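You operate a simulated robot arm through the tools that you are given. There is no shell and no other tool. Be economical: measure what you need, move in short steps, check, and stop when the job is done.

You are at the controls of a simulated two-armed robot. One attempt, no reset.

TASK
Top the relish up with water into the neck of the jar, then close it.
Fine: pour from the enamel jug and put it back; wipe the rim with the damp cloth, put the cloth back and screw the band on. Set down upright: enamel jug.

The check looks at the end state, three seconds after you hand in, the way a careful person would. Anything else that was tipped, shoved, dropped, spilled or broken makes it a failure. Flat cloth is picked up by pressing the open fingertips on it (5 to 10 N) and closing them slowly along it; thin cloth reads only 2 to 8 mm in the jaws.

THE ROBOT
Two 7-joint arms with two-finger parallel grippers on one trunk that stands fixed in place. Base frame: the origin is at the foot of the trunk, x ahead of it, y to its left, z up. Readings come in mm, degrees, newtons and seconds.
The left shoulder is at [60, 143, 978], the right one opposite. With the tool pointing down near the work surface each hand reaches from about 320 to 740 mm from the base axis, measured 20 degrees to its own side. Payload 1.57 kg a hand.
The TCP of each hand is the grasp point between the finger pads, 30 mm short of the fingertips. In the tool frame z runs along the fingers and y along their closing line. Largest opening 110 mm; finger width 24, thickness 12; the body of the gripper, 48 by 112 mm, starts 78 mm behind the TCP.
Orientation is that of the tool frame in the base frame, as [roll, pitch, yaw] about the fixed x, y, z axes, in that order (R = Rz(yaw) Ry(pitch) Rx(roll)). With the fingers straight down and closing along the base's y, the tool's x points along the base's -x, its y along +y and its z along -z.

THE INTERFACE
- The arms move only by the tool nudge_tool. It takes "left_motion", "right_motion" or both (then of equal length, played together; a hand with none holds still); each is a list that holds one entry, the list of rows, each a list of 7 numbers: the shift along the tool's x, y, z in mm, then the turn, a rotation vector about the tool's x, y, z in degrees, then the gripper command, from -1 (shut) to 1 (fully open), values between in proportion. In form: [[[tx, ty, tz, rx, ry, rz, claw], ...]]. A call has 1 to 8 rows; each row is the pose to reach, as a shift and turn from the pose commanded when the call began, along the tool's axes at that moment. Each row takes 0.2 s and may step no farther than 50 mm and 8.6 degrees from the row before; otherwise, or with a gripper value out of range, the whole call is refused. A pose out of reach is approached as far as the arm can. The call stops where the force on the tool passes 40 N (or 10 N more than at its start, if that is more) or the arm is blocked; 0.2 s more then pass. The fingers move at their own pace (about 45 mm/s each) and stop on an object; they squeeze with about 24 N. The grip force told is the motor's: it shows also when the fingers shut on nothing. Time passes only in rows, and 0.2 s behind the last, so rows that repeat a pose let the fingers close. The reply holds the time, the measured pose of the TCP, the force on the tool along the base axes, the opening and the grip force, in the units named above and with some noise, with the torque about the TCP (base axes, N m) and any sound that the robot's microphone picked up, and new pictures: "views" is both (left out), scene, wrist or none (wrist: the cameras of the hands that moved).
- Cameras (640 x 400 px; columns grow to the right, rows downward): "scene" is now at [46.2, 24.2, 1587.9]; the picture's right is [0.30, -0.95, 0.00], its down [-0.72, -0.22, -0.66] and it looks along [0.63, 0.20, -0.75] (base axes); focal length 314 px, centre (320, 200). "left" rides on the left gripper at [70, -16, -141] in its tool frame; the picture's right is [0.23, 0.97, 0.00], its down [-0.85, 0.20, -0.48] and it looks along [-0.47, 0.11, 0.88] (tool axes); focal length 222 px, centre (320, 200). "right" rides on the right gripper at [70, 16, -141] in its tool frame; the picture's right is [-0.23, 0.97, 0.00], its down [-0.85, -0.20, -0.48] and it looks along [-0.47, -0.11, 0.88] (tool axes); focal length 222 px, centre (320, 200). There is no depth. A picture from a camera that has moved, and an enlarged one, comes with that camera's place and axes in the base frame and with its lens.
- raise_lower(by): slides the trunk up (or, below 0, down) by that many mm; the arms and the scene camera ride with it, the base frame stays. It gives what a move gives, with no picture.
- pan_tilt(pan, tilt): turns the head with the scene camera to pan (to the left, within 86 degrees either way) and tilt (down, from -29 to 69), counted from straight ahead of the robot. It gives what a move gives, and a new picture of the scene camera.
- inspect(camera, box): a new picture of the part [left, top, right, bottom] of that camera's present view, enlarged. The clock stands still meanwhile.
- sign_off(): hands the job in; it is judged then, once.

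Go step by step. Nothing tells you positions but the pictures and the camera data: compare them with the known pose of the tool, close in by small moves and look again before you grip or let go. The budget is 120 turns and 200 pictures, counting those below and the enlarged ones. Unless the task says otherwise, let go and move clear before handing in, and close with one line.

The tools are called as name(argument=value, ...) on one line, values as JSON. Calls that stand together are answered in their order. nudge_tool: Moves the arms, as the interface text tells. Its arguments: {"type":"object","properties":{"left_motion":{"type":"array","items":{"type":"array","items":{"type":"array","items":{"type":"number"}}}},"right_motion":{"type":"array","items":{"type":"array","items":{"type":"array","items":{"type":"number"}}}},"views":{"type":"string","enum":["both","scene","wrist","none"]}},"required":[]} The other tools are called the same way: raise_lower (by) slides the trunk up or down; pan_tilt (pan, tilt) turns the head that bears the scene camera; inspect (camera, box) takes an enlarged picture of a part of a camera's view; sign_off () hands the job in.

At the start:

```text
time_s: 0.0
left_tool_pos: [360.0, 288.4, 1167.2]
left_tool_rot: [179.9, 0.0, 179.9]
left_force: [0.8, -0.2, 0.5]
left_torque: [0.01, 0.01, -0.01]
left_width: 110.1
left_grip_force: 0.2
right_tool_pos: [390.5, 15.2, 1167.9]
right_tool_rot: [180.0, 0.0, -179.9]
right_force: [-0.5, -1.0, -0.5]
right_torque: [0.0, 0.03, 0.02]
right_width: 110.1
right_grip_force: 0.0
trunk travel left (down, up): [-577.0, 13.0]
head pan, tilt: [17.3, 48.8]
```

scene: 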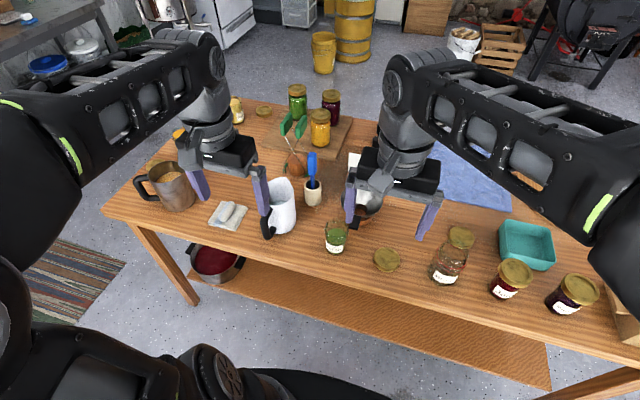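
right: 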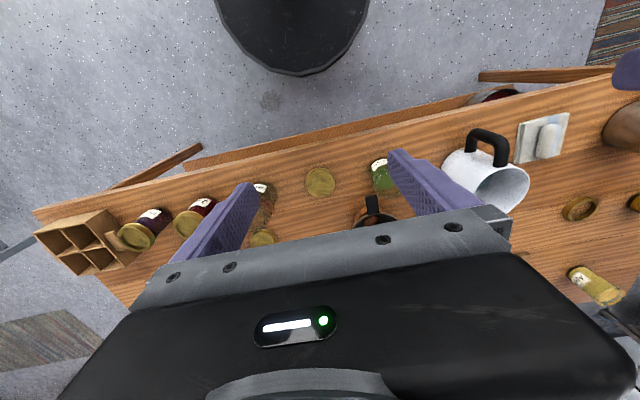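
left: 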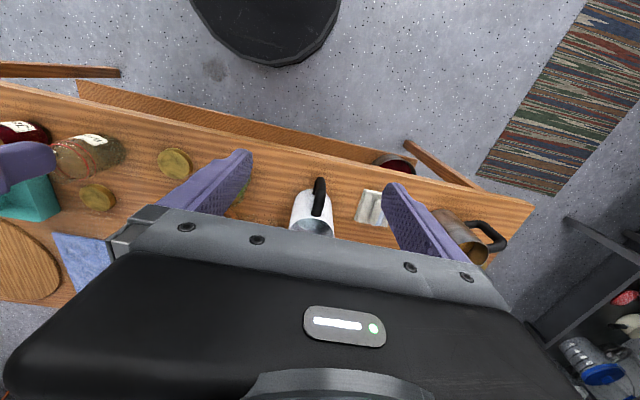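

I see a wooden table with a white enamel jug, a copper mug, a damp cloth, several jars and loose lids/bands. I'll enlarge the important parts first.

inspect(camera="scene", box=[200, 130, 420, 270])

inspect(camera="scene", box=[360, 180, 640, 350])

inspect(camera="scene", box=[120, 70, 370, 230])

```text
2.86 times, centred on (310, 200) of scene
camera zoom: at [46.2, 24.2, 1587.9], right [0.3, -0.95, 0.0], down [-0.72, -0.22, -0.66], along [0.63, 0.2, -0.75], focal length 899 px, centre (349, 200)
```

zoom: 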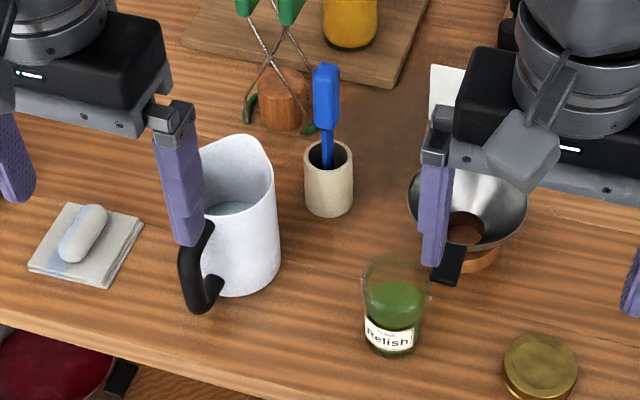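

```text
2.29 times, centred on (500, 265) of scene
camera zoom: at [46.2, 24.2, 1587.9], right [0.3, -0.95, 0.0], down [-0.72, -0.22, -0.66], along [0.63, 0.2, -0.75], focal length 719 px, centre (-91, 51)
```

zoom: 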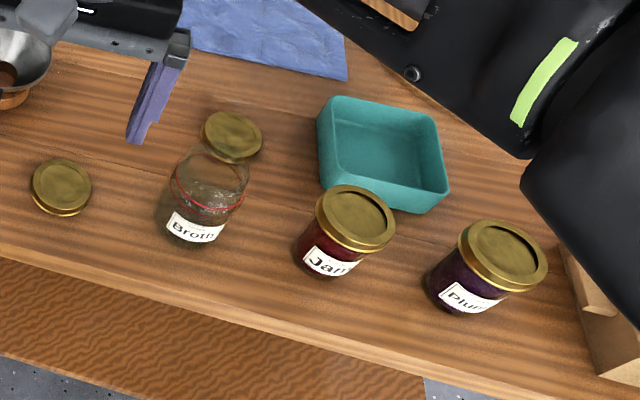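

```text
2.50 times, centred on (245, 150) of scene
camera zoom: at [46.2, 24.2, 1587.9], right [0.3, -0.95, 0.0], down [-0.72, -0.22, -0.66], along [0.63, 0.2, -0.75], focal length 786 px, centre (508, 325)
```

zoom: 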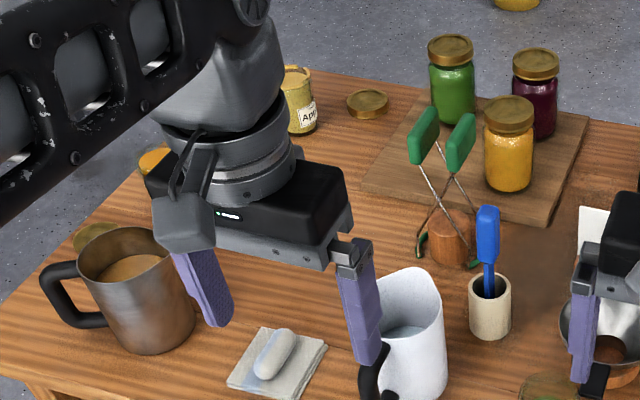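

The relish jar (no lid) sits right of the white jug, whose black handle points toward me and to the left. I'll move both arms outwards to clear the view, and measure again.

nudge_tool(left_motion=[[[0, 45, 0, 0, 0, 0, 1], [0, 90, 0, 0, 0, 0, 1], [0, 130, 0, 0, 0, 0, 1], [0, 170, 0, 0, 0, 0, 1]]], right_motion=[[[0, -50, 0, 0, 0, 0, 1], [0, -100, 0, 0, 0, 0, 1], [0, -150, 0, 0, 0, 0, 1], [0, -200, 0, 0, 0, 0, 1]]])

```text
time_s: 1.0
left_tool_pos: [363.5, 454.8, 1168.3]
left_tool_rot: [179.8, 0.0, 179.8]
left_force: [0.5, -0.3, 1.3]
left_torque: [0.11, 0.08, 0.01]
left_width: 110.1
left_grip_force: 0.0
right_tool_pos: [389.3, -186.2, 1169.9]
right_tool_rot: [180.0, 0.0, -179.8]
right_force: [0.7, -1.4, -0.1]
right_torque: [0.12, 0.0, 0.02]
right_width: 109.9
right_grip_force: 0.1
trunk travel left (down, up): [-577.0, 13.0]
head pan, tilt: [17.3, 48.8]
camera scene: at [47.7, 21.1, 1587.9], right [0.3, -0.95, 0.0], down [-0.72, -0.22, -0.66], along [0.63, 0.2, -0.75], focal length 314 px, centre (320, 200)
camera right: at [319.4, -168.7, 1311.3], right [0.22, 0.97, 0.0], down [0.86, -0.2, 0.48], along [0.47, -0.1, -0.88], focal length 222 px, centre (320, 200)
camera left: at [294.8, 440.0, 1309.3], right [-0.22, 0.97, 0.0], down [0.86, 0.2, 0.48], along [0.47, 0.11, -0.88], focal length 222 px, centre (320, 200)
```

scene: 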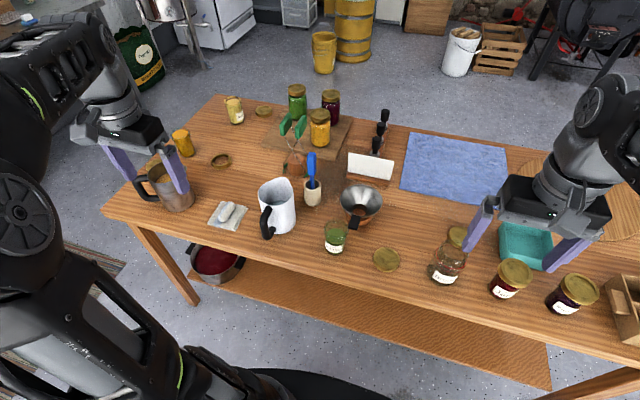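
right: 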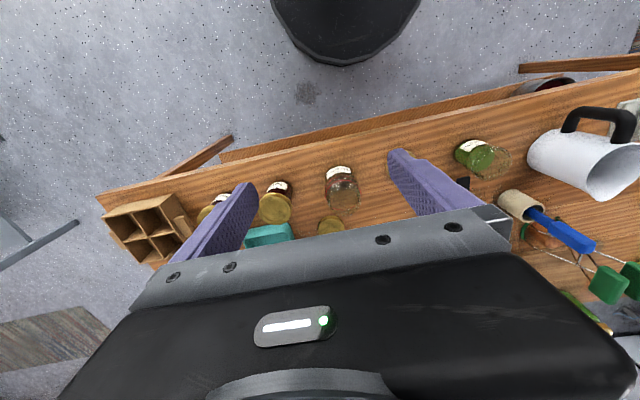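
left: 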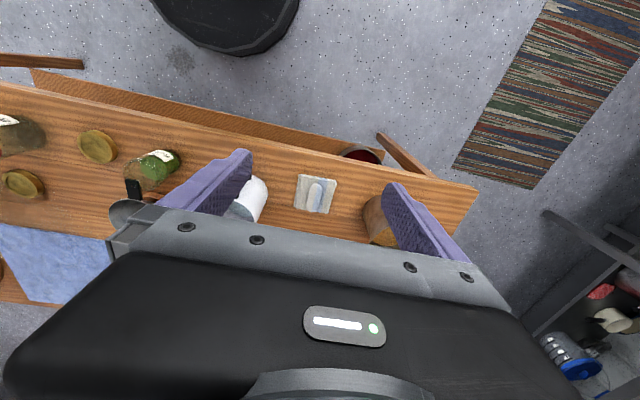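

inspect(camera="scene", box=[195, 150, 355, 250])

inspect(camera="scene", box=[310, 190, 480, 296])

inspect(camera="right", box=[440, 70, 640, 200])

inspect(camera="scene", box=[340, 90, 420, 190])

```text
4.00 times, centred on (275, 200) of scene
camera zoom: at [47.7, 21.1, 1587.9], right [0.3, -0.95, 0.0], down [-0.72, -0.22, -0.66], along [0.63, 0.2, -0.75], focal length 1258 px, centre (500, 200)
```

zoom: 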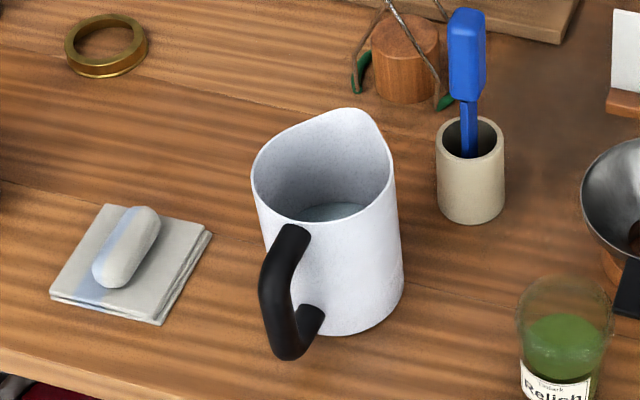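

```text
3.76 times, centred on (395, 243) of scene
camera zoom: at [47.7, 21.1, 1587.9], right [0.3, -0.95, 0.0], down [-0.72, -0.22, -0.66], along [0.63, 0.2, -0.75], focal length 1184 px, centre (38, 38)
```

zoom: 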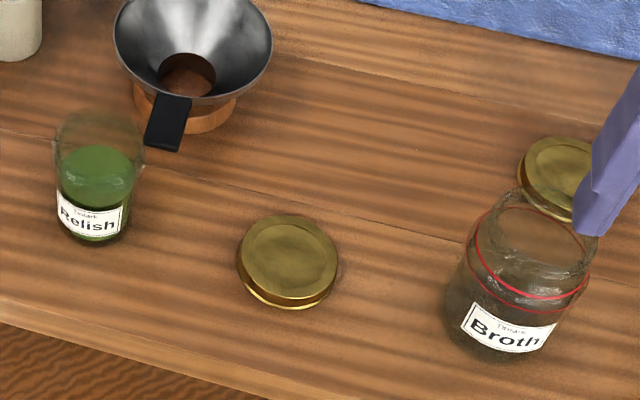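

```text
3.08 times, centred on (540, 135) of right
camera zoom: at [319.4, -168.7, 1311.3], right [0.22, 0.97, 0.0], down [0.86, -0.2, 0.48], along [0.47, -0.1, -0.88], focal length 684 px, centre (-357, 400)
```

zoom: 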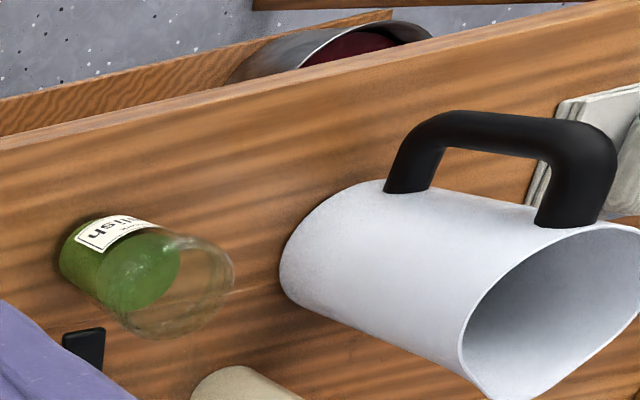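

```text
4.00 times, centred on (380, 140) of scene
camera zoom: at [47.7, 21.1, 1587.9], right [0.3, -0.95, 0.0], down [-0.72, -0.22, -0.66], along [0.63, 0.2, -0.75], focal length 1258 px, centre (80, 440)
```

zoom: 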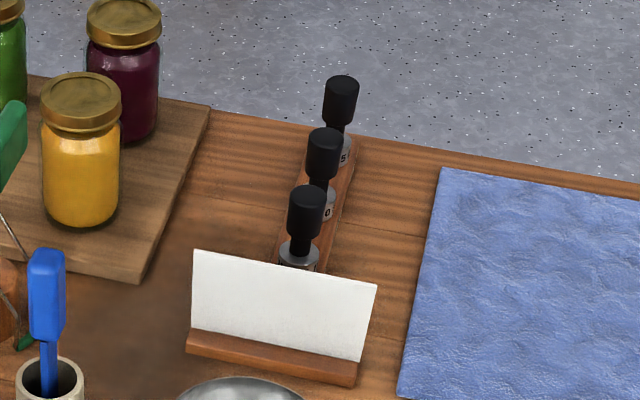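

inspect(camera="scene", box=[340, 145, 400, 190])

inspect(camera="right", box=[240, 140, 400, 240])

inspect(camera="left", box=[0, 100, 200, 225])

```text
8.89 times, centred on (370, 168) of scene
camera zoom: at [47.7, 21.1, 1587.9], right [0.3, -0.95, 0.0], down [-0.72, -0.22, -0.66], along [0.63, 0.2, -0.75], focal length 2796 px, centre (-124, 489)
```

zoom: 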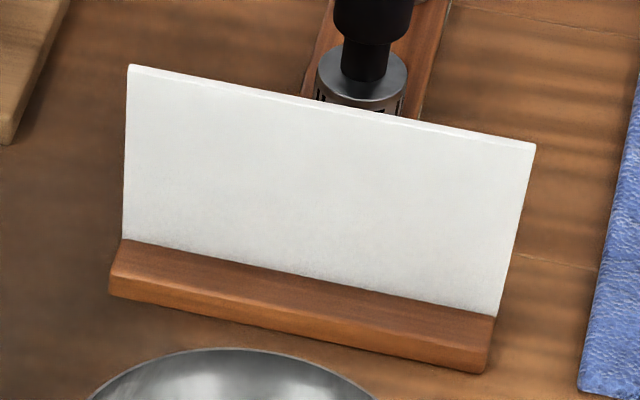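

```text
4.00 times, centred on (320, 190) of right
camera zoom: at [319.4, -168.7, 1311.3], right [0.22, 0.97, 0.0], down [0.86, -0.2, 0.48], along [0.47, -0.1, -0.88], focal length 888 px, centre (320, 240)
```

zoom: 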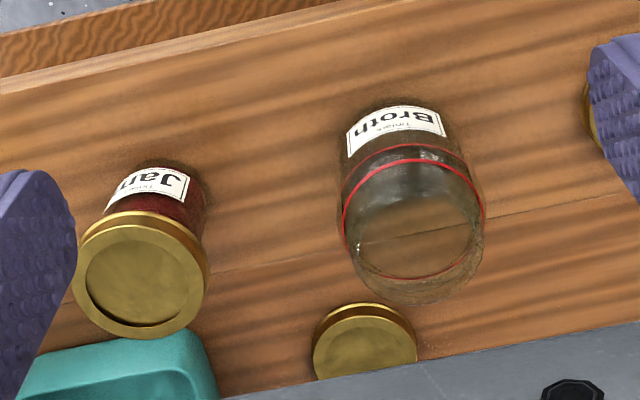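

```text
3.20 times, centred on (100, 162) of left
camera zoom: at [294.8, 440.0, 1309.3], right [-0.22, 0.97, 0.0], down [0.86, 0.2, 0.48], along [0.47, 0.11, -0.88], focal length 711 px, centre (1024, 320)
```

zoom: 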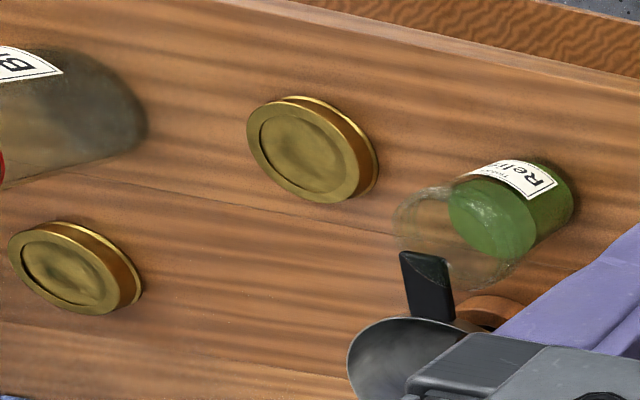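

I take the table top to be at z≈797, jug at about (574,319) with its handle bar near (503,326), and the relish jar near (530,131). I'll bring the left hand behind the handle, pitched to point forward and down, and look through its camera.

nudge_tool(left_motion=[[[-4, -16, 27, 0, -7.5, 0, 1], [-8, -31, 54, 0, -15, 0, 1], [-13, -47, 82, 0, -22.5, 0, 1], [-18, -62, 109, 0, -30, 0, 1], [-22, -78, 136, 0, -37.5, 0, 1], [-27, -94, 163, 0, -45, 0, 1], [-31, -110, 190, 0, -52.5, 0, 1], [-36, -125, 218, 0, -60, 0, 1]]])

```text
time_s: 2.8
left_tool_pos: [437.9, 381.8, 932.3]
left_tool_rot: [179.6, 60.0, 179.6]
left_force: [0.0, 0.4, -2.1]
left_torque: [-0.02, -0.08, 0.0]
left_width: 109.8
left_grip_force: 0.1
left hand out of reach, approached as far as the arm can: row 6, 7, 8
right_tool_pos: [390.6, -182.5, 1170.0]
right_tool_rot: [-179.8, -0.2, -180.0]
right_force: [0.5, 0.9, 0.2]
right_torque: [-0.07, 0.11, 0.02]
right_width: 110.1
right_grip_force: 0.0
trunk travel left (down, up): [-577.0, 13.0]
head pan, tilt: [17.3, 48.8]
camera scene: at [50.1, 27.2, 1587.7], right [0.3, -0.95, 0.0], down [-0.72, -0.23, -0.66], along [0.63, 0.2, -0.75], focal length 314 px, centre (320, 200)
camera left: at [281.7, 364.7, 942.3], right [-0.11, 0.97, -0.19], down [0.01, 0.2, 0.98], along [0.99, 0.11, -0.03], focal length 222 px, centre (320, 200)
```

scene: 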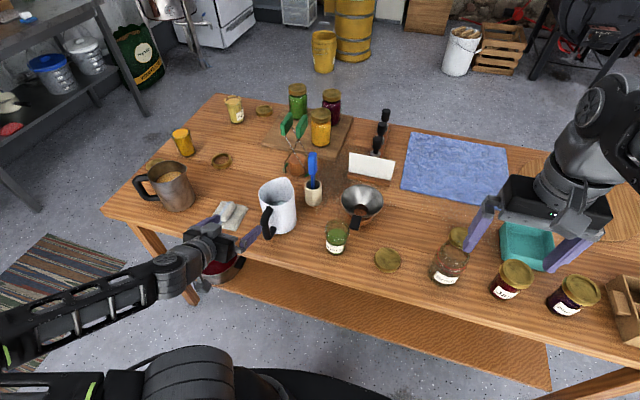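
left: 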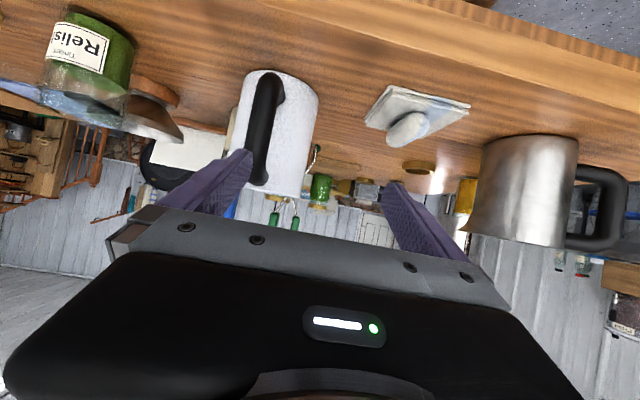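

The hand is behind the handle; the bar is around (503,320) and spans z≈825–930. I'll centre the hand on it laterally before advancing.

nudge_tool(left_motion=[[[12, -20, 8, 0, 0, 0, 1], [24, -40, 16, 0, 0, 0, 1], [35, -61, 23, 0, 0, 0, 1], [35, -61, 23, 0, 0, 0, 1]]], views="both")

```text
time_s: 3.8
left_tool_pos: [450.3, 328.3, 881.7]
left_tool_rot: [179.9, 60.0, 180.0]
left_force: [-0.1, 0.9, -0.7]
left_torque: [0.01, 0.02, -0.01]
left_width: 110.0
left_grip_force: 0.0
left hand out of reach, approached as far as the arm can: row 1, 2, 3, 4
right_tool_pos: [387.9, -186.0, 1170.5]
right_tool_rot: [180.0, 0.1, 180.0]
right_force: [-1.3, -0.4, 0.6]
right_torque: [-0.02, 0.01, -0.01]
right_width: 109.9
right_grip_force: 0.0
trunk travel left (down, up): [-577.0, 13.0]
head pan, tilt: [17.3, 48.8]
camera scene: at [45.8, 24.0, 1588.0], right [0.3, -0.95, 0.0], down [-0.72, -0.22, -0.66], along [0.63, 0.2, -0.75], focal length 314 px, centre (320, 200)
camera left: at [294.6, 311.8, 892.3], right [-0.11, 0.97, -0.2], down [0.01, 0.2, 0.98], along [0.99, 0.11, -0.04], focal length 222 px, centre (320, 200)
```

scene: 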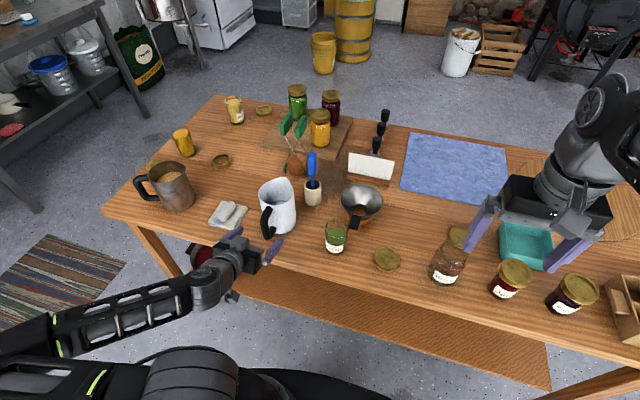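
left: 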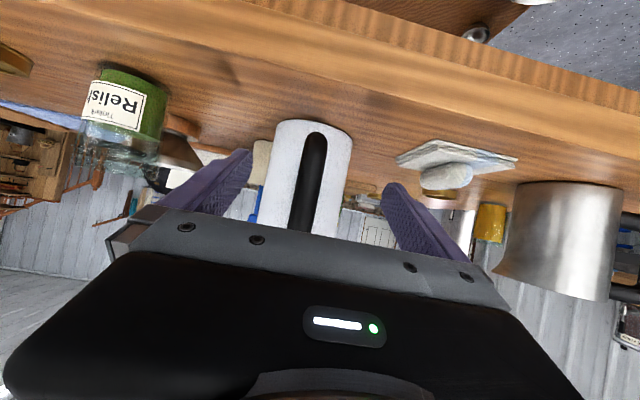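

nudge_tool(left_motion=[[[-5, -6, 9, 0, 0, 0, 1], [-10, -6, 18, 0, 0, 0, 1], [-14, -6, 27, 0, 0, 0, 1], [-14, -6, 27, 0, 0, 0, 1]]], views="wrist")

inspect(camera="scene", box=[215, 165, 335, 240])

```text
time_s: 4.8
left_tool_pos: [480.8, 323.0, 881.5]
left_tool_rot: [179.9, 60.0, -180.0]
left_force: [0.0, 0.0, -0.4]
left_torque: [-0.03, 0.0, 0.01]
left_width: 110.1
left_grip_force: 0.0
right_tool_pos: [388.2, -185.6, 1171.9]
right_tool_rot: [180.0, 0.0, -180.0]
right_force: [-0.6, 0.2, -0.6]
right_torque: [0.02, 0.0, 0.0]
right_width: 110.0
right_grip_force: 0.0
trunk travel left (down, up): [-577.0, 13.0]
head pan, tilt: [17.3, 48.8]
camera left: at [324.6, 306.8, 891.0], right [-0.11, 0.97, -0.2], down [0.01, 0.2, 0.98], along [0.99, 0.11, -0.04], focal length 222 px, centre (320, 200)
```

left: 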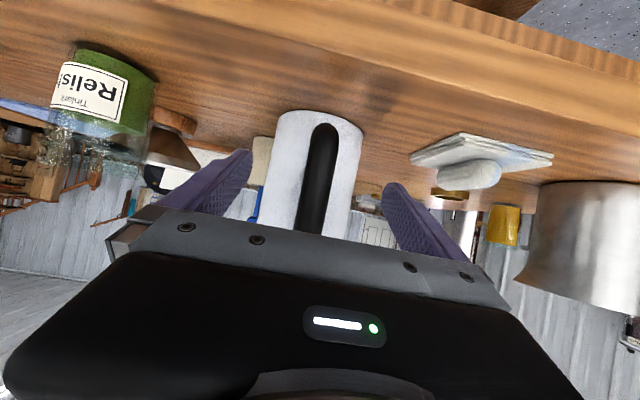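

```text
5.33 times, centred on (275, 202) of scene
camera zoom: at [46.0, 24.2, 1587.9], right [0.3, -0.95, 0.0], down [-0.72, -0.22, -0.66], along [0.63, 0.2, -0.75], focal length 1677 px, centre (560, 187)
```

zoom: 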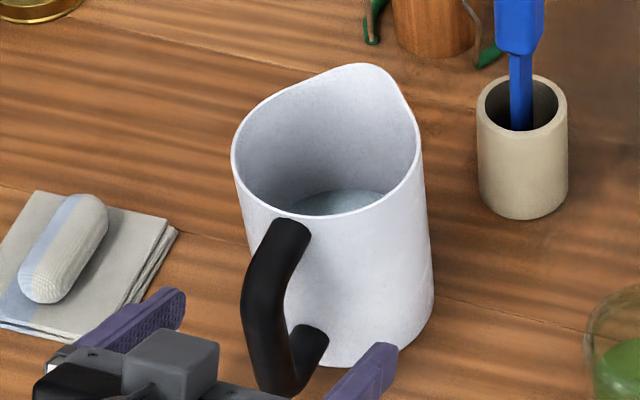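

nudge_tool(left_motion=[[[-3, -1, 5, 0, 0, 0, 1], [-5, -1, 10, 0, 0, 0, 1], [-5, -1, 10, 0, 0, 0, 1]]], views="wrist")

inspect(camera="scene", box=[215, 180, 335, 255])

inspect(camera="left", box=[200, 90, 440, 240])

```text
time_s: 5.6
left_tool_pos: [492.8, 320.6, 881.2]
left_tool_rot: [179.9, 60.1, 180.0]
left_force: [-0.5, 1.3, 0.3]
left_torque: [-0.01, 0.0, 0.0]
left_width: 109.9
left_grip_force: 0.2
right_tool_pos: [387.8, -184.5, 1170.4]
right_tool_rot: [179.9, 0.1, -180.0]
right_force: [-0.2, 0.1, -0.5]
right_torque: [0.0, 0.01, 0.04]
right_width: 110.0
right_grip_force: 0.0
trunk travel left (down, up): [-577.0, 13.0]
head pan, tilt: [17.3, 48.8]
camera left: at [336.3, 305.5, 890.7], right [-0.11, 0.97, -0.2], down [0.01, 0.2, 0.98], along [0.99, 0.11, -0.04], focal length 222 px, centre (320, 200)
```

left: 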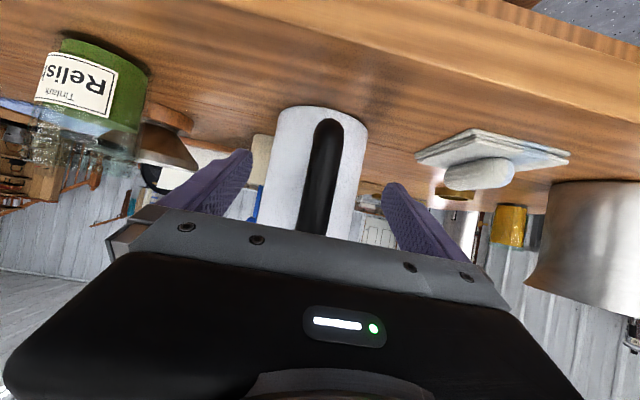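

```text
5.33 times, centred on (275, 218) of scene
camera zoom: at [46.1, 24.2, 1587.9], right [0.3, -0.95, 0.0], down [-0.72, -0.22, -0.66], along [0.63, 0.2, -0.75], focal length 1677 px, centre (560, 107)
```

zoom: 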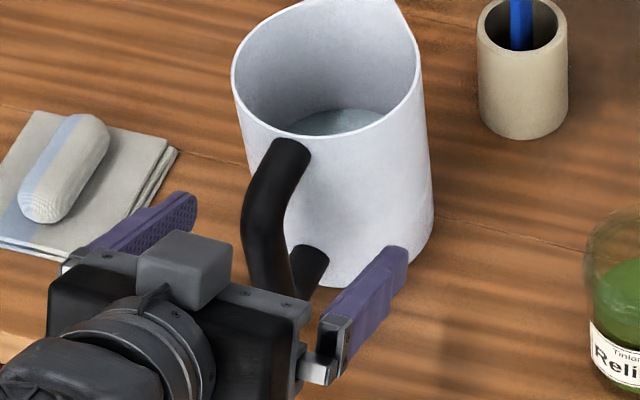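

```text
2.67 times, centred on (320, 165) of left
camera zoom: at [336.3, 305.5, 890.7], right [-0.11, 0.97, -0.2], down [0.01, 0.2, 0.98], along [0.99, 0.11, -0.04], focal length 592 px, centre (320, 293)
```

zoom: 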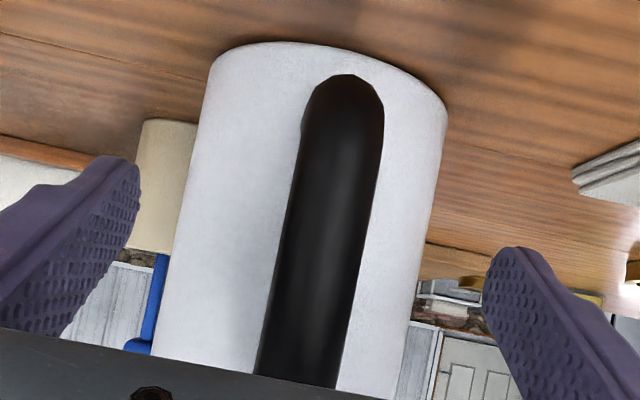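

The finger pads flank the handle bar at its middle height. I'll close on it.

nudge_tool(left_motion=[[[0, 3, 1, 0, 0, 0, 0.5], [0, 3, 2, 0, 0, 0, 0], [0, 3, 2, 0, 0, 0, -0.4], [0, 3, 2, 0, 0, 0, -0.7], [0, 3, 2, 0, 0, 0, -1], [0, 3, 2, 0, 0, 0, -1], [0, 3, 2, 0, 0, 0, -1], [0, 3, 2, 0, 0, 0, -1]]], views="wrist")

inspect(camera="scene", box=[215, 165, 335, 240])

```text
time_s: 7.4
left_tool_pos: [493.6, 324.6, 878.5]
left_tool_rot: [179.9, 60.0, -180.0]
left_force: [-0.9, -1.8, 0.6]
left_torque: [-0.02, 0.01, -0.05]
left_width: 22.0
left_grip_force: 24.2
right_tool_pos: [388.5, -184.5, 1170.3]
right_tool_rot: [180.0, 0.0, 179.9]
right_force: [-0.9, 0.2, 0.9]
right_torque: [-0.02, 0.03, 0.03]
right_width: 109.8
right_grip_force: 0.1
trunk travel left (down, up): [-577.0, 13.0]
head pan, tilt: [17.3, 48.8]
camera left: at [337.7, 308.3, 889.5], right [-0.11, 0.97, -0.2], down [0.01, 0.2, 0.98], along [0.99, 0.11, -0.04], focal length 222 px, centre (320, 200)
```

left: 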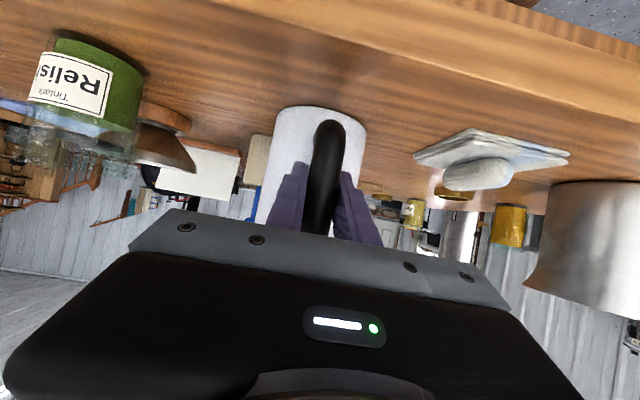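

```text
5.33 times, centred on (275, 202) of scene
camera zoom: at [46.0, 24.0, 1588.0], right [0.3, -0.95, 0.0], down [-0.72, -0.22, -0.66], along [0.63, 0.2, -0.75], focal length 1677 px, centre (560, 187)
```

zoom: 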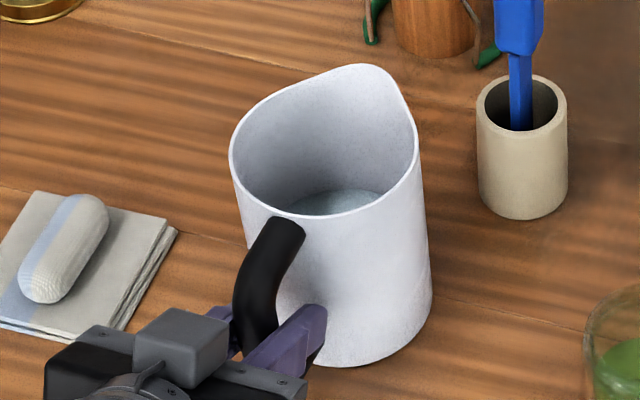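

Gripped, 22 mm. I'll lift 30 mm and read the weight.

nudge_tool(left_motion=[[[-9, 0, -5, 0, 0, 0, -1], [-17, 0, -10, 0, 0, 0, -1], [-26, 0, -15, 0, 0, 0, -1], [-26, 0, -15, 0, 0, 0, -1]]], views="both")

```text
time_s: 8.4
left_tool_pos: [492.0, 325.1, 908.4]
left_tool_rot: [180.0, 59.9, -179.9]
left_force: [0.3, 0.0, 0.7]
left_torque: [0.02, 0.39, 0.02]
left_width: 21.7
left_grip_force: 24.2
right_tool_pos: [388.7, -185.5, 1169.6]
right_tool_rot: [-180.0, 0.0, 179.9]
right_force: [0.2, 0.2, -0.6]
right_torque: [-0.03, -0.01, 0.01]
right_width: 110.0
right_grip_force: 0.2
trunk travel left (down, up): [-577.0, 13.0]
head pan, tilt: [17.3, 48.8]
camera scene: at [46.6, 24.6, 1587.8], right [0.3, -0.95, 0.0], down [-0.72, -0.22, -0.66], along [0.63, 0.2, -0.75], focal length 314 px, centre (320, 200)
camera left: at [336.8, 308.6, 919.2], right [-0.12, 0.97, -0.2], down [0.01, 0.2, 0.98], along [0.99, 0.11, -0.04], focal length 222 px, centre (320, 200)
```

scene: 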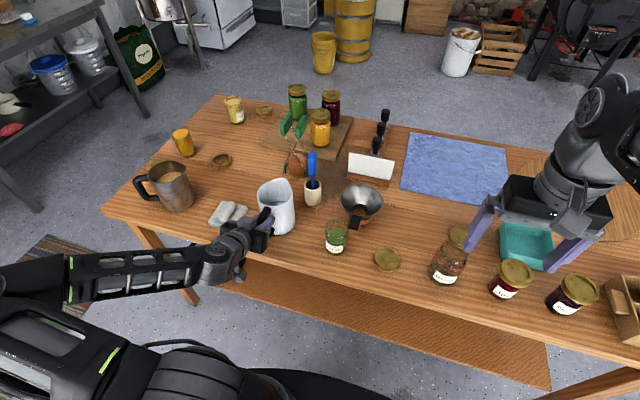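
left: 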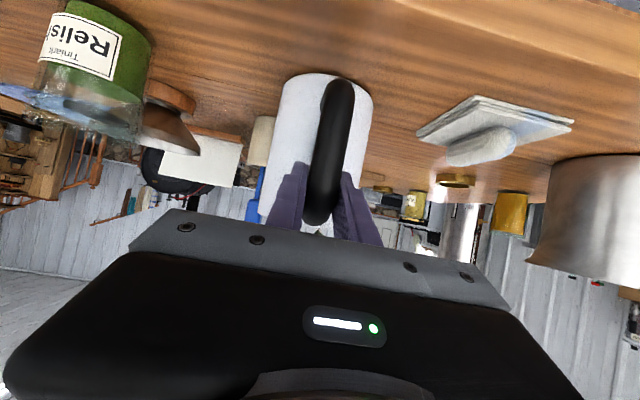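

inspect(camera="scene", box=[215, 165, 335, 240])

inspect(camera="left", box=[200, 60, 440, 260])

```text
5.33 times, centred on (275, 202) of scene
camera zoom: at [46.6, 24.6, 1587.8], right [0.3, -0.95, 0.0], down [-0.72, -0.22, -0.66], along [0.63, 0.2, -0.75], focal length 1677 px, centre (560, 187)
```

zoom: 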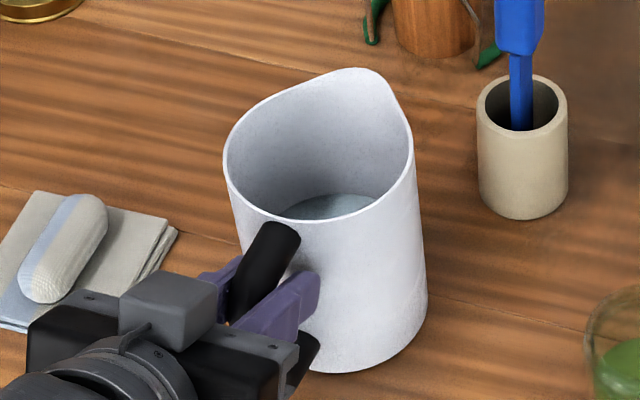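

```text
2.00 times, centred on (320, 160) of left
camera zoom: at [336.8, 308.6, 919.2], right [-0.12, 0.97, -0.2], down [0.01, 0.2, 0.98], along [0.99, 0.11, -0.04], focal length 444 px, centre (320, 280)
```

zoom: 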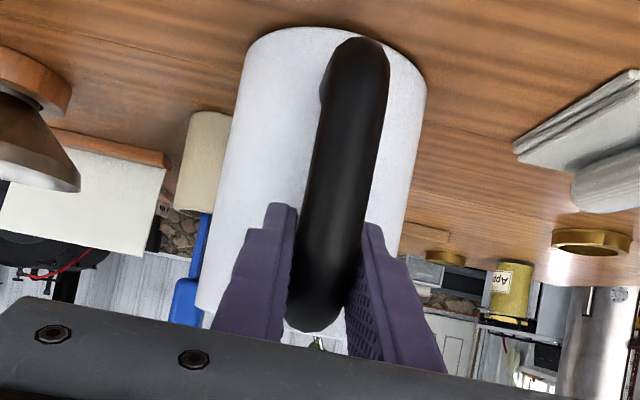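

The fingers seem to have slid up the bar rather than carrying the jug. I'll raise a little more and look closely.

nudge_tool(left_motion=[[[-4, 0, -3, 0, 0, 0, -1], [-9, 0, -5, 0, 0, 0, -1], [-9, 0, -5, 0, 0, 0, -1]]], views="wrist")

inspect(camera="scene", box=[215, 165, 335, 240])

```text
time_s: 9.2
left_tool_pos: [492.3, 324.7, 920.1]
left_tool_rot: [179.9, 59.9, 180.0]
left_force: [0.7, 0.3, -4.1]
left_torque: [0.02, 0.38, 0.0]
left_width: 21.8
left_grip_force: 23.7
right_tool_pos: [388.5, -185.7, 1170.3]
right_tool_rot: [-180.0, 0.1, 179.9]
right_force: [0.2, 0.2, -0.1]
right_torque: [0.0, 0.03, 0.0]
right_width: 109.9
right_grip_force: 0.1
trunk travel left (down, up): [-577.0, 13.0]
head pan, tilt: [17.3, 48.8]
camera left: at [337.2, 308.6, 930.1], right [-0.11, 0.97, -0.2], down [0.01, 0.2, 0.98], along [0.99, 0.11, -0.04], focal length 222 px, centre (320, 200)
```

left: 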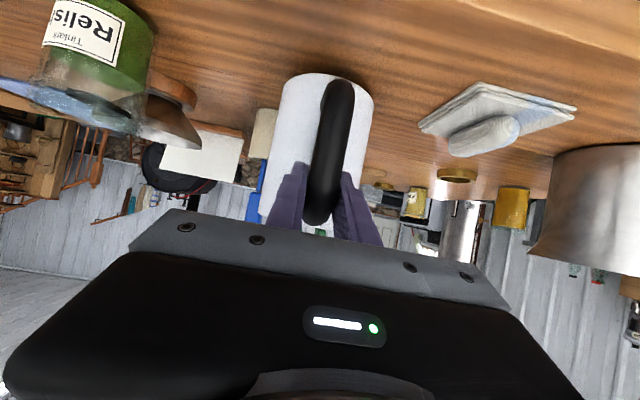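

```text
5.33 times, centred on (275, 202) of scene
camera zoom: at [46.7, 24.6, 1587.9], right [0.3, -0.95, 0.0], down [-0.72, -0.22, -0.66], along [0.63, 0.2, -0.75], focal length 1677 px, centre (560, 187)
```

zoom: 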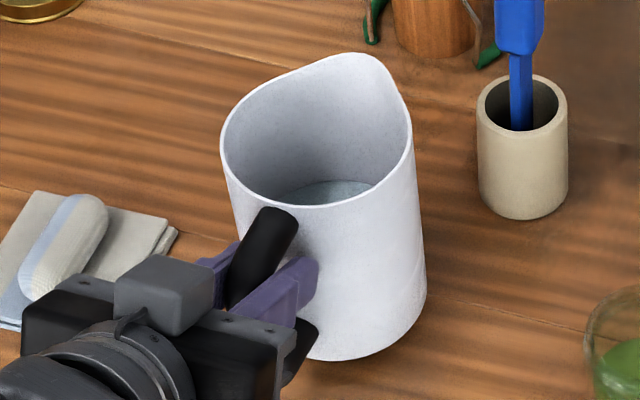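

The jug is now off the table, held near the top bend of the handle. I'll lift further, slowly, and watch for slipping.

nudge_tool(left_motion=[[[-9, 0, -5, 0, 0, 0, -1], [-18, 0, -10, 0, 0, 0, -1], [-28, 0, -16, 0, 0, 0, -1], [-38, 0, -22, 0, 0, 0, -1], [-50, 0, -29, 0, 0, 0, -1], [-62, 0, -36, 0, 0, 0, -1], [-74, 0, -43, 0, 0, 0, -1], [-82, 0, -47, 0, 0, 0, -1]]], views="both")

```text
time_s: 11.0
left_tool_pos: [493.7, 324.1, 1015.3]
left_tool_rot: [179.9, 59.8, -180.0]
left_force: [-0.8, -0.7, -6.0]
left_torque: [-0.01, 0.39, 0.01]
left_width: 21.9
left_grip_force: 24.0
right_tool_pos: [388.1, -186.2, 1171.6]
right_tool_rot: [-180.0, 0.1, -180.0]
right_force: [-0.4, 0.0, 0.0]
right_torque: [0.0, 0.02, -0.01]
right_width: 110.1
right_grip_force: 0.0
trunk travel left (down, up): [-577.0, 13.0]
head pan, tilt: [17.3, 48.8]
camera scene: at [46.7, 24.3, 1587.9], right [0.3, -0.95, 0.0], down [-0.72, -0.22, -0.66], along [0.63, 0.2, -0.75], focal length 314 px, centre (320, 200)
camera left: at [337.9, 308.0, 1024.8], right [-0.11, 0.97, -0.2], down [0.01, 0.2, 0.98], along [0.99, 0.11, -0.04], focal length 222 px, centre (320, 200)
```

scene: 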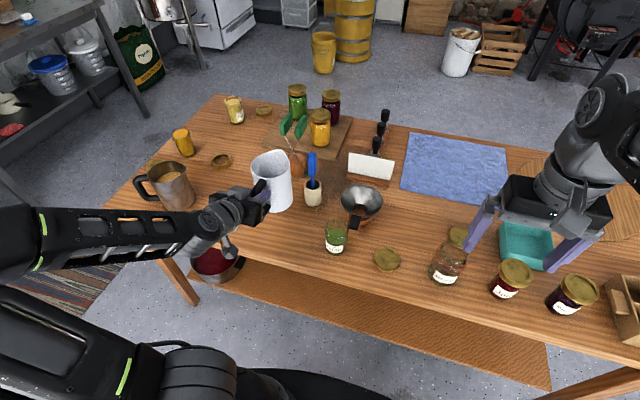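
left: 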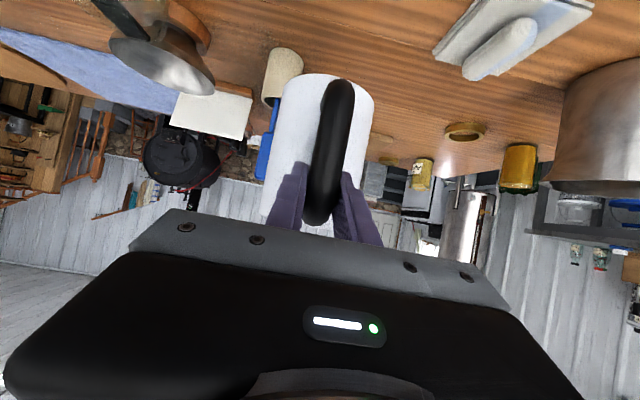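

The jug holds steadily (about 5.5 N). I'll yaw the hand so the spout turns toward the jar (jug on the jar's left), keeping it level.

nudge_tool(left_motion=[[[-2, -3, 0, 6.06, 0, 3.5, -1], [-4, -6, 0, 12.12, 0, 7, -1], [-6, -9, -1, 18.2, 0, 10.5, -1], [-8, -12, -1, 24.2, 0, 14, -1], [-10, -15, -1, 30.3, 0, 17.5, -1], [-12, -18, -2, 36.4, 0, 21, -1], [-14, -21, -2, 42.4, 0, 24.5, -1], [-16, -24, -2, 48.5, 0, 28, -1]]], views="both")

```text
time_s: 12.8
left_tool_pos: [499.8, 299.2, 1029.4]
left_tool_rot: [180.0, 59.9, 123.9]
left_force: [0.2, 0.1, -5.3]
left_torque: [0.3, 0.24, 0.02]
left_width: 21.8
left_grip_force: 24.3
right_tool_pos: [389.3, -184.1, 1170.2]
right_tool_rot: [-180.0, 0.0, -180.0]
right_force: [0.0, -0.1, 0.2]
right_torque: [0.01, 0.01, 0.03]
right_width: 110.2
right_grip_force: 0.0
trunk travel left (down, up): [-577.0, 13.0]
head pan, tilt: [17.3, 48.8]
camera scene: at [47.2, 24.6, 1587.9], right [0.3, -0.95, 0.0], down [-0.72, -0.22, -0.66], along [0.63, 0.2, -0.75], focal length 314 px, centre (320, 200)
camera left: at [400.5, 422.1, 1038.5], right [0.74, 0.64, -0.2], down [0.17, 0.1, 0.98], along [0.64, -0.76, -0.04], focal length 222 px, centre (320, 200)
```

scene: 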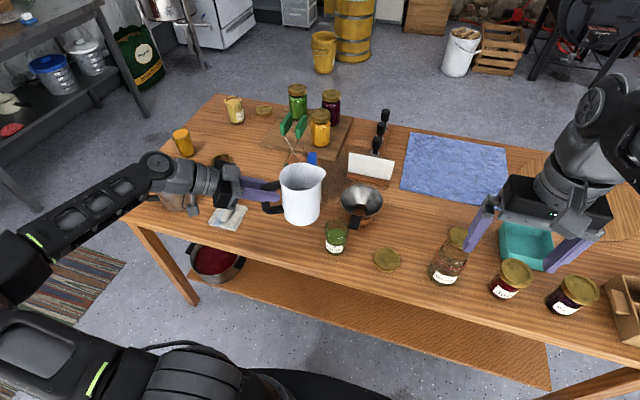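
left: 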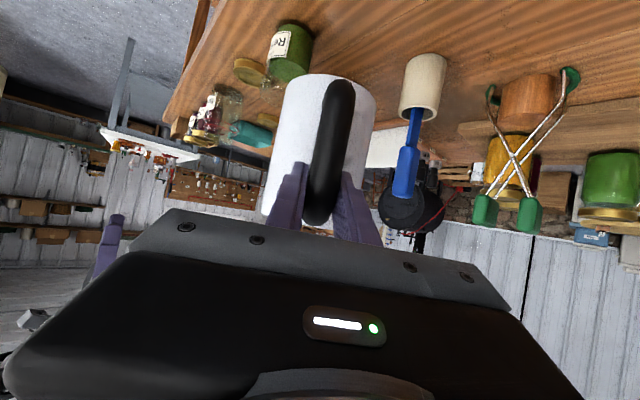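

nudge_tool(left_motion=[[[-1, -2, 8, 6.93, 0, 4, -1], [-3, -4, 17, 13.86, 0, 8, -1], [-4, -7, 25, 20.8, 0, 12, -1], [-4, -7, 25, 20.8, 0, 12, -1]]], views="scene")

inspect(camera="scene", box=[255, 150, 415, 270])

inspect(camera="left", box=[160, 0, 400, 200])

```text
time_s: 13.8
left_tool_pos: [507.9, 277.4, 1018.9]
left_tool_rot: [-179.9, 60.0, 100.0]
left_force: [0.1, -1.4, -5.7]
left_torque: [0.39, 0.08, 0.04]
left_width: 21.8
left_grip_force: 24.4
right_tool_pos: [387.4, -185.7, 1170.1]
right_tool_rot: [180.0, 0.0, -180.0]
right_force: [-0.6, -0.6, 0.3]
right_torque: [-0.03, -0.03, 0.02]
right_width: 109.9
right_grip_force: 0.0
trunk travel left (down, up): [-577.0, 13.0]
head pan, tilt: [17.3, 48.8]
camera scene: at [46.1, 24.4, 1587.9], right [0.3, -0.95, 0.0], down [-0.72, -0.22, -0.66], along [0.63, 0.2, -0.75], focal length 314 px, centre (320, 200)
```

scene: 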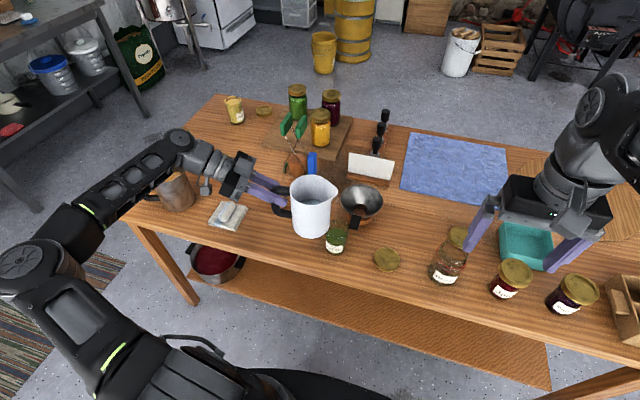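

```text
3.33 times, centred on (335, 210) of scene
camera zoom: at [46.1, 24.4, 1587.9], right [0.3, -0.95, 0.0], down [-0.72, -0.22, -0.66], along [0.63, 0.2, -0.75], focal length 1048 px, centre (270, 167)
```

zoom: 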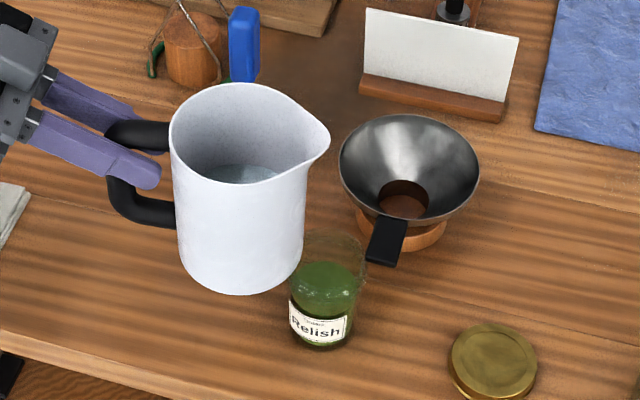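

```text
2.00 times, centred on (280, 100) of left
camera zoom: at [465.3, 430.2, 1029.8], right [0.94, 0.28, -0.2], down [0.2, 0.02, 0.98], along [0.28, -0.96, -0.04], focal length 444 px, centre (400, 400)
```

zoom: 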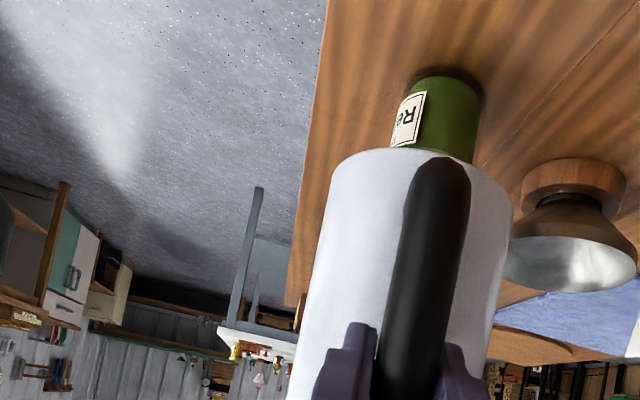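

Geometry is consistent: jar rim centre about (545,131,898), spout tip about 143 mm ahead and 36 mm above the TCP. I'll tip the jug to 48° (before water reaches the lip) with the spout held above the jar.

nudge_tool(left_motion=[[[-4, 2, 2, 0, 8, 0, -1], [-7, 4, 4, 0, 16, 0, -1], [-11, 6, 6, 0, 24, 0, -1], [-14, 8, 7, 0, 32, 0, -1], [-18, 10, 9, 0, 40, 0, -1], [-21, 12.5, 11, 0, 48, 0, -1], [-21, 12.5, 11, 0, 48, 0, -1]]], views="both")

inspect(camera="scene", box=[255, 150, 415, 270])

```text
time_s: 15.4
left_tool_pos: [524.6, 260.3, 1033.2]
left_tool_rot: [180.0, 12.0, 100.0]
left_force: [0.0, -0.4, -4.8]
left_torque: [0.14, 0.04, 0.0]
left_width: 21.8
left_grip_force: 23.6
right_tool_pos: [387.9, -184.9, 1170.5]
right_tool_rot: [-179.9, 0.1, -180.0]
right_force: [-0.4, 0.3, 0.7]
right_torque: [0.02, -0.02, 0.0]
right_width: 110.2
right_grip_force: 0.1
trunk travel left (down, up): [-577.0, 13.0]
head pan, tilt: [17.3, 48.8]
camera scene: at [46.5, 25.0, 1587.9], right [0.3, -0.95, 0.0], down [-0.72, -0.22, -0.66], along [0.63, 0.2, -0.75], focal length 314 px, centre (320, 200)
camera left: at [491.9, 353.7, 1156.3], right [0.92, 0.39, -0.05], down [0.33, -0.69, 0.64], along [0.22, -0.61, -0.76], focal length 222 px, centre (320, 200)
```

scene: 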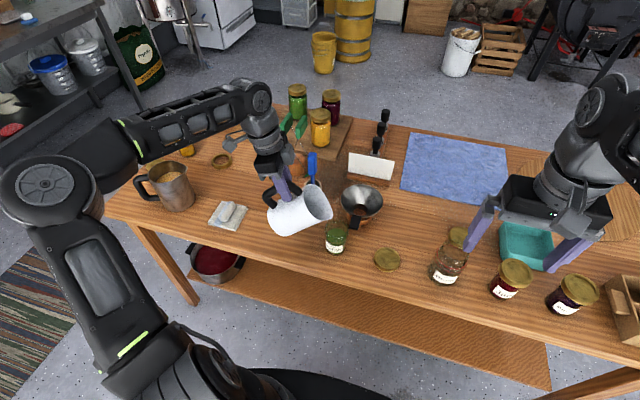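
left: 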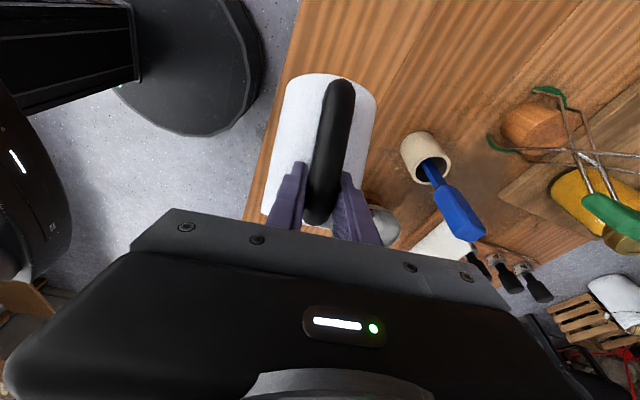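

```text
3.33 times, centred on (335, 210) of scene
camera zoom: at [46.5, 25.0, 1587.9], right [0.3, -0.95, 0.0], down [-0.72, -0.22, -0.66], along [0.63, 0.2, -0.75], focal length 1048 px, centre (270, 167)
```

zoom: 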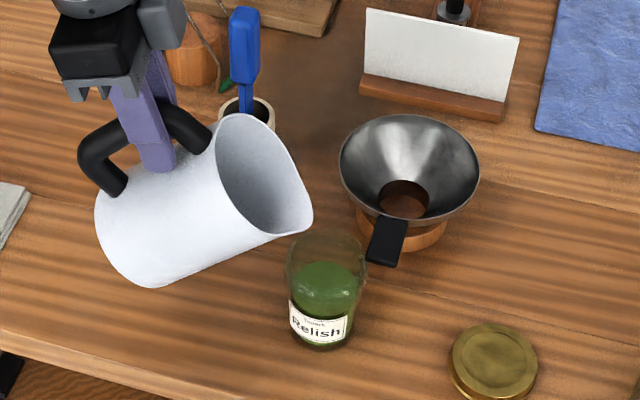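

Tip is still about 20 mm short of the jar. I'll shift over it and increase tilt to 56°.

nudge_tool(left_motion=[[[-10, -0.5, 0, 0, 2, 0, -1], [-21, -1, 0, 0, 5, 0, -1], [-31, -1.5, 1, 0, 8, 0, -1], [-31, -1.5, 1, 0, 8, 0, -1]]], views="none")

inspect(camera="scene", box=[275, 180, 395, 255])

```text
time_s: 16.4
left_tool_pos: [520.6, 231.0, 1034.6]
left_tool_rot: [179.8, 4.2, 100.1]
left_force: [-0.6, 1.4, -5.6]
left_torque: [0.05, 0.03, 0.0]
left_width: 21.8
left_grip_force: 24.0
left hand out of reach, approached as far as the arm can: row 3, 4
right_tool_pos: [388.8, -184.3, 1169.8]
right_tool_rot: [-179.9, 0.1, -180.0]
right_force: [0.6, 0.9, 0.0]
right_torque: [-0.03, -0.02, 0.01]
right_width: 109.8
right_grip_force: 0.0
trunk travel left (down, up): [-577.0, 13.0]
head pan, tilt: [17.3, 48.8]
```

```text
5.33 times, centred on (335, 218) of scene
camera zoom: at [46.9, 24.6, 1587.9], right [0.3, -0.95, 0.0], down [-0.72, -0.22, -0.66], along [0.63, 0.2, -0.75], focal length 1677 px, centre (240, 107)
```

zoom: 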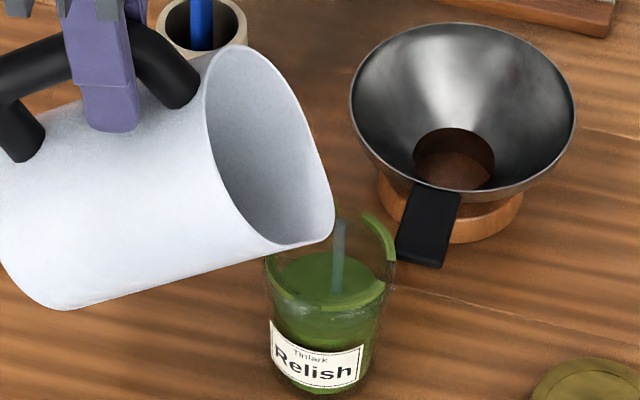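

Water is already flowing into the jar in a thin stream and the level is rising toward the neck. I'll tip the jug back right away and check.

nudge_tool(left_motion=[[[0, 0, 0, 0, -8.5, 0, -1], [0, 0, -8, 0, -17, 0, -1], [0, 0, -16, 0, -25, 0, -1]]], views="none")

inspect(camera="scene", box=[275, 180, 395, 255])

```text
time_s: 17.2
left_tool_pos: [519.6, 235.1, 1051.9]
left_tool_rot: [-180.0, 29.1, 100.0]
left_force: [-0.5, 0.1, -4.1]
left_torque: [0.19, 0.01, -0.01]
left_width: 21.9
left_grip_force: 23.8
right_tool_pos: [388.5, -184.3, 1171.1]
right_tool_rot: [180.0, 0.1, -180.0]
right_force: [0.6, 0.8, 0.0]
right_torque: [-0.02, -0.03, -0.02]
right_width: 110.1
right_grip_force: 0.1
trunk travel left (down, up): [-577.0, 13.0]
head pan, tilt: [17.3, 48.8]
```

```text
5.33 times, centred on (335, 218) of scene
camera zoom: at [46.6, 25.4, 1587.9], right [0.3, -0.95, 0.0], down [-0.72, -0.22, -0.66], along [0.63, 0.2, -0.75], focal length 1677 px, centre (240, 107)
```

zoom: 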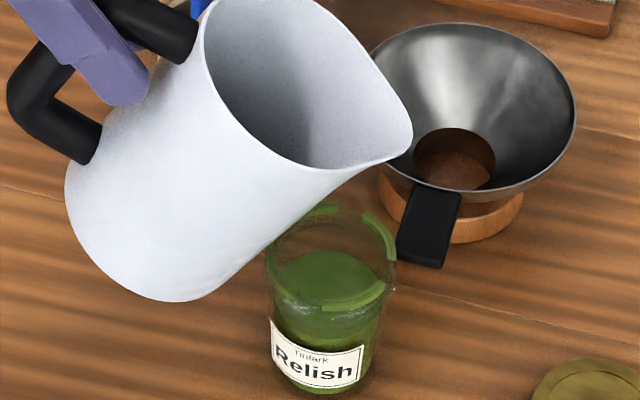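

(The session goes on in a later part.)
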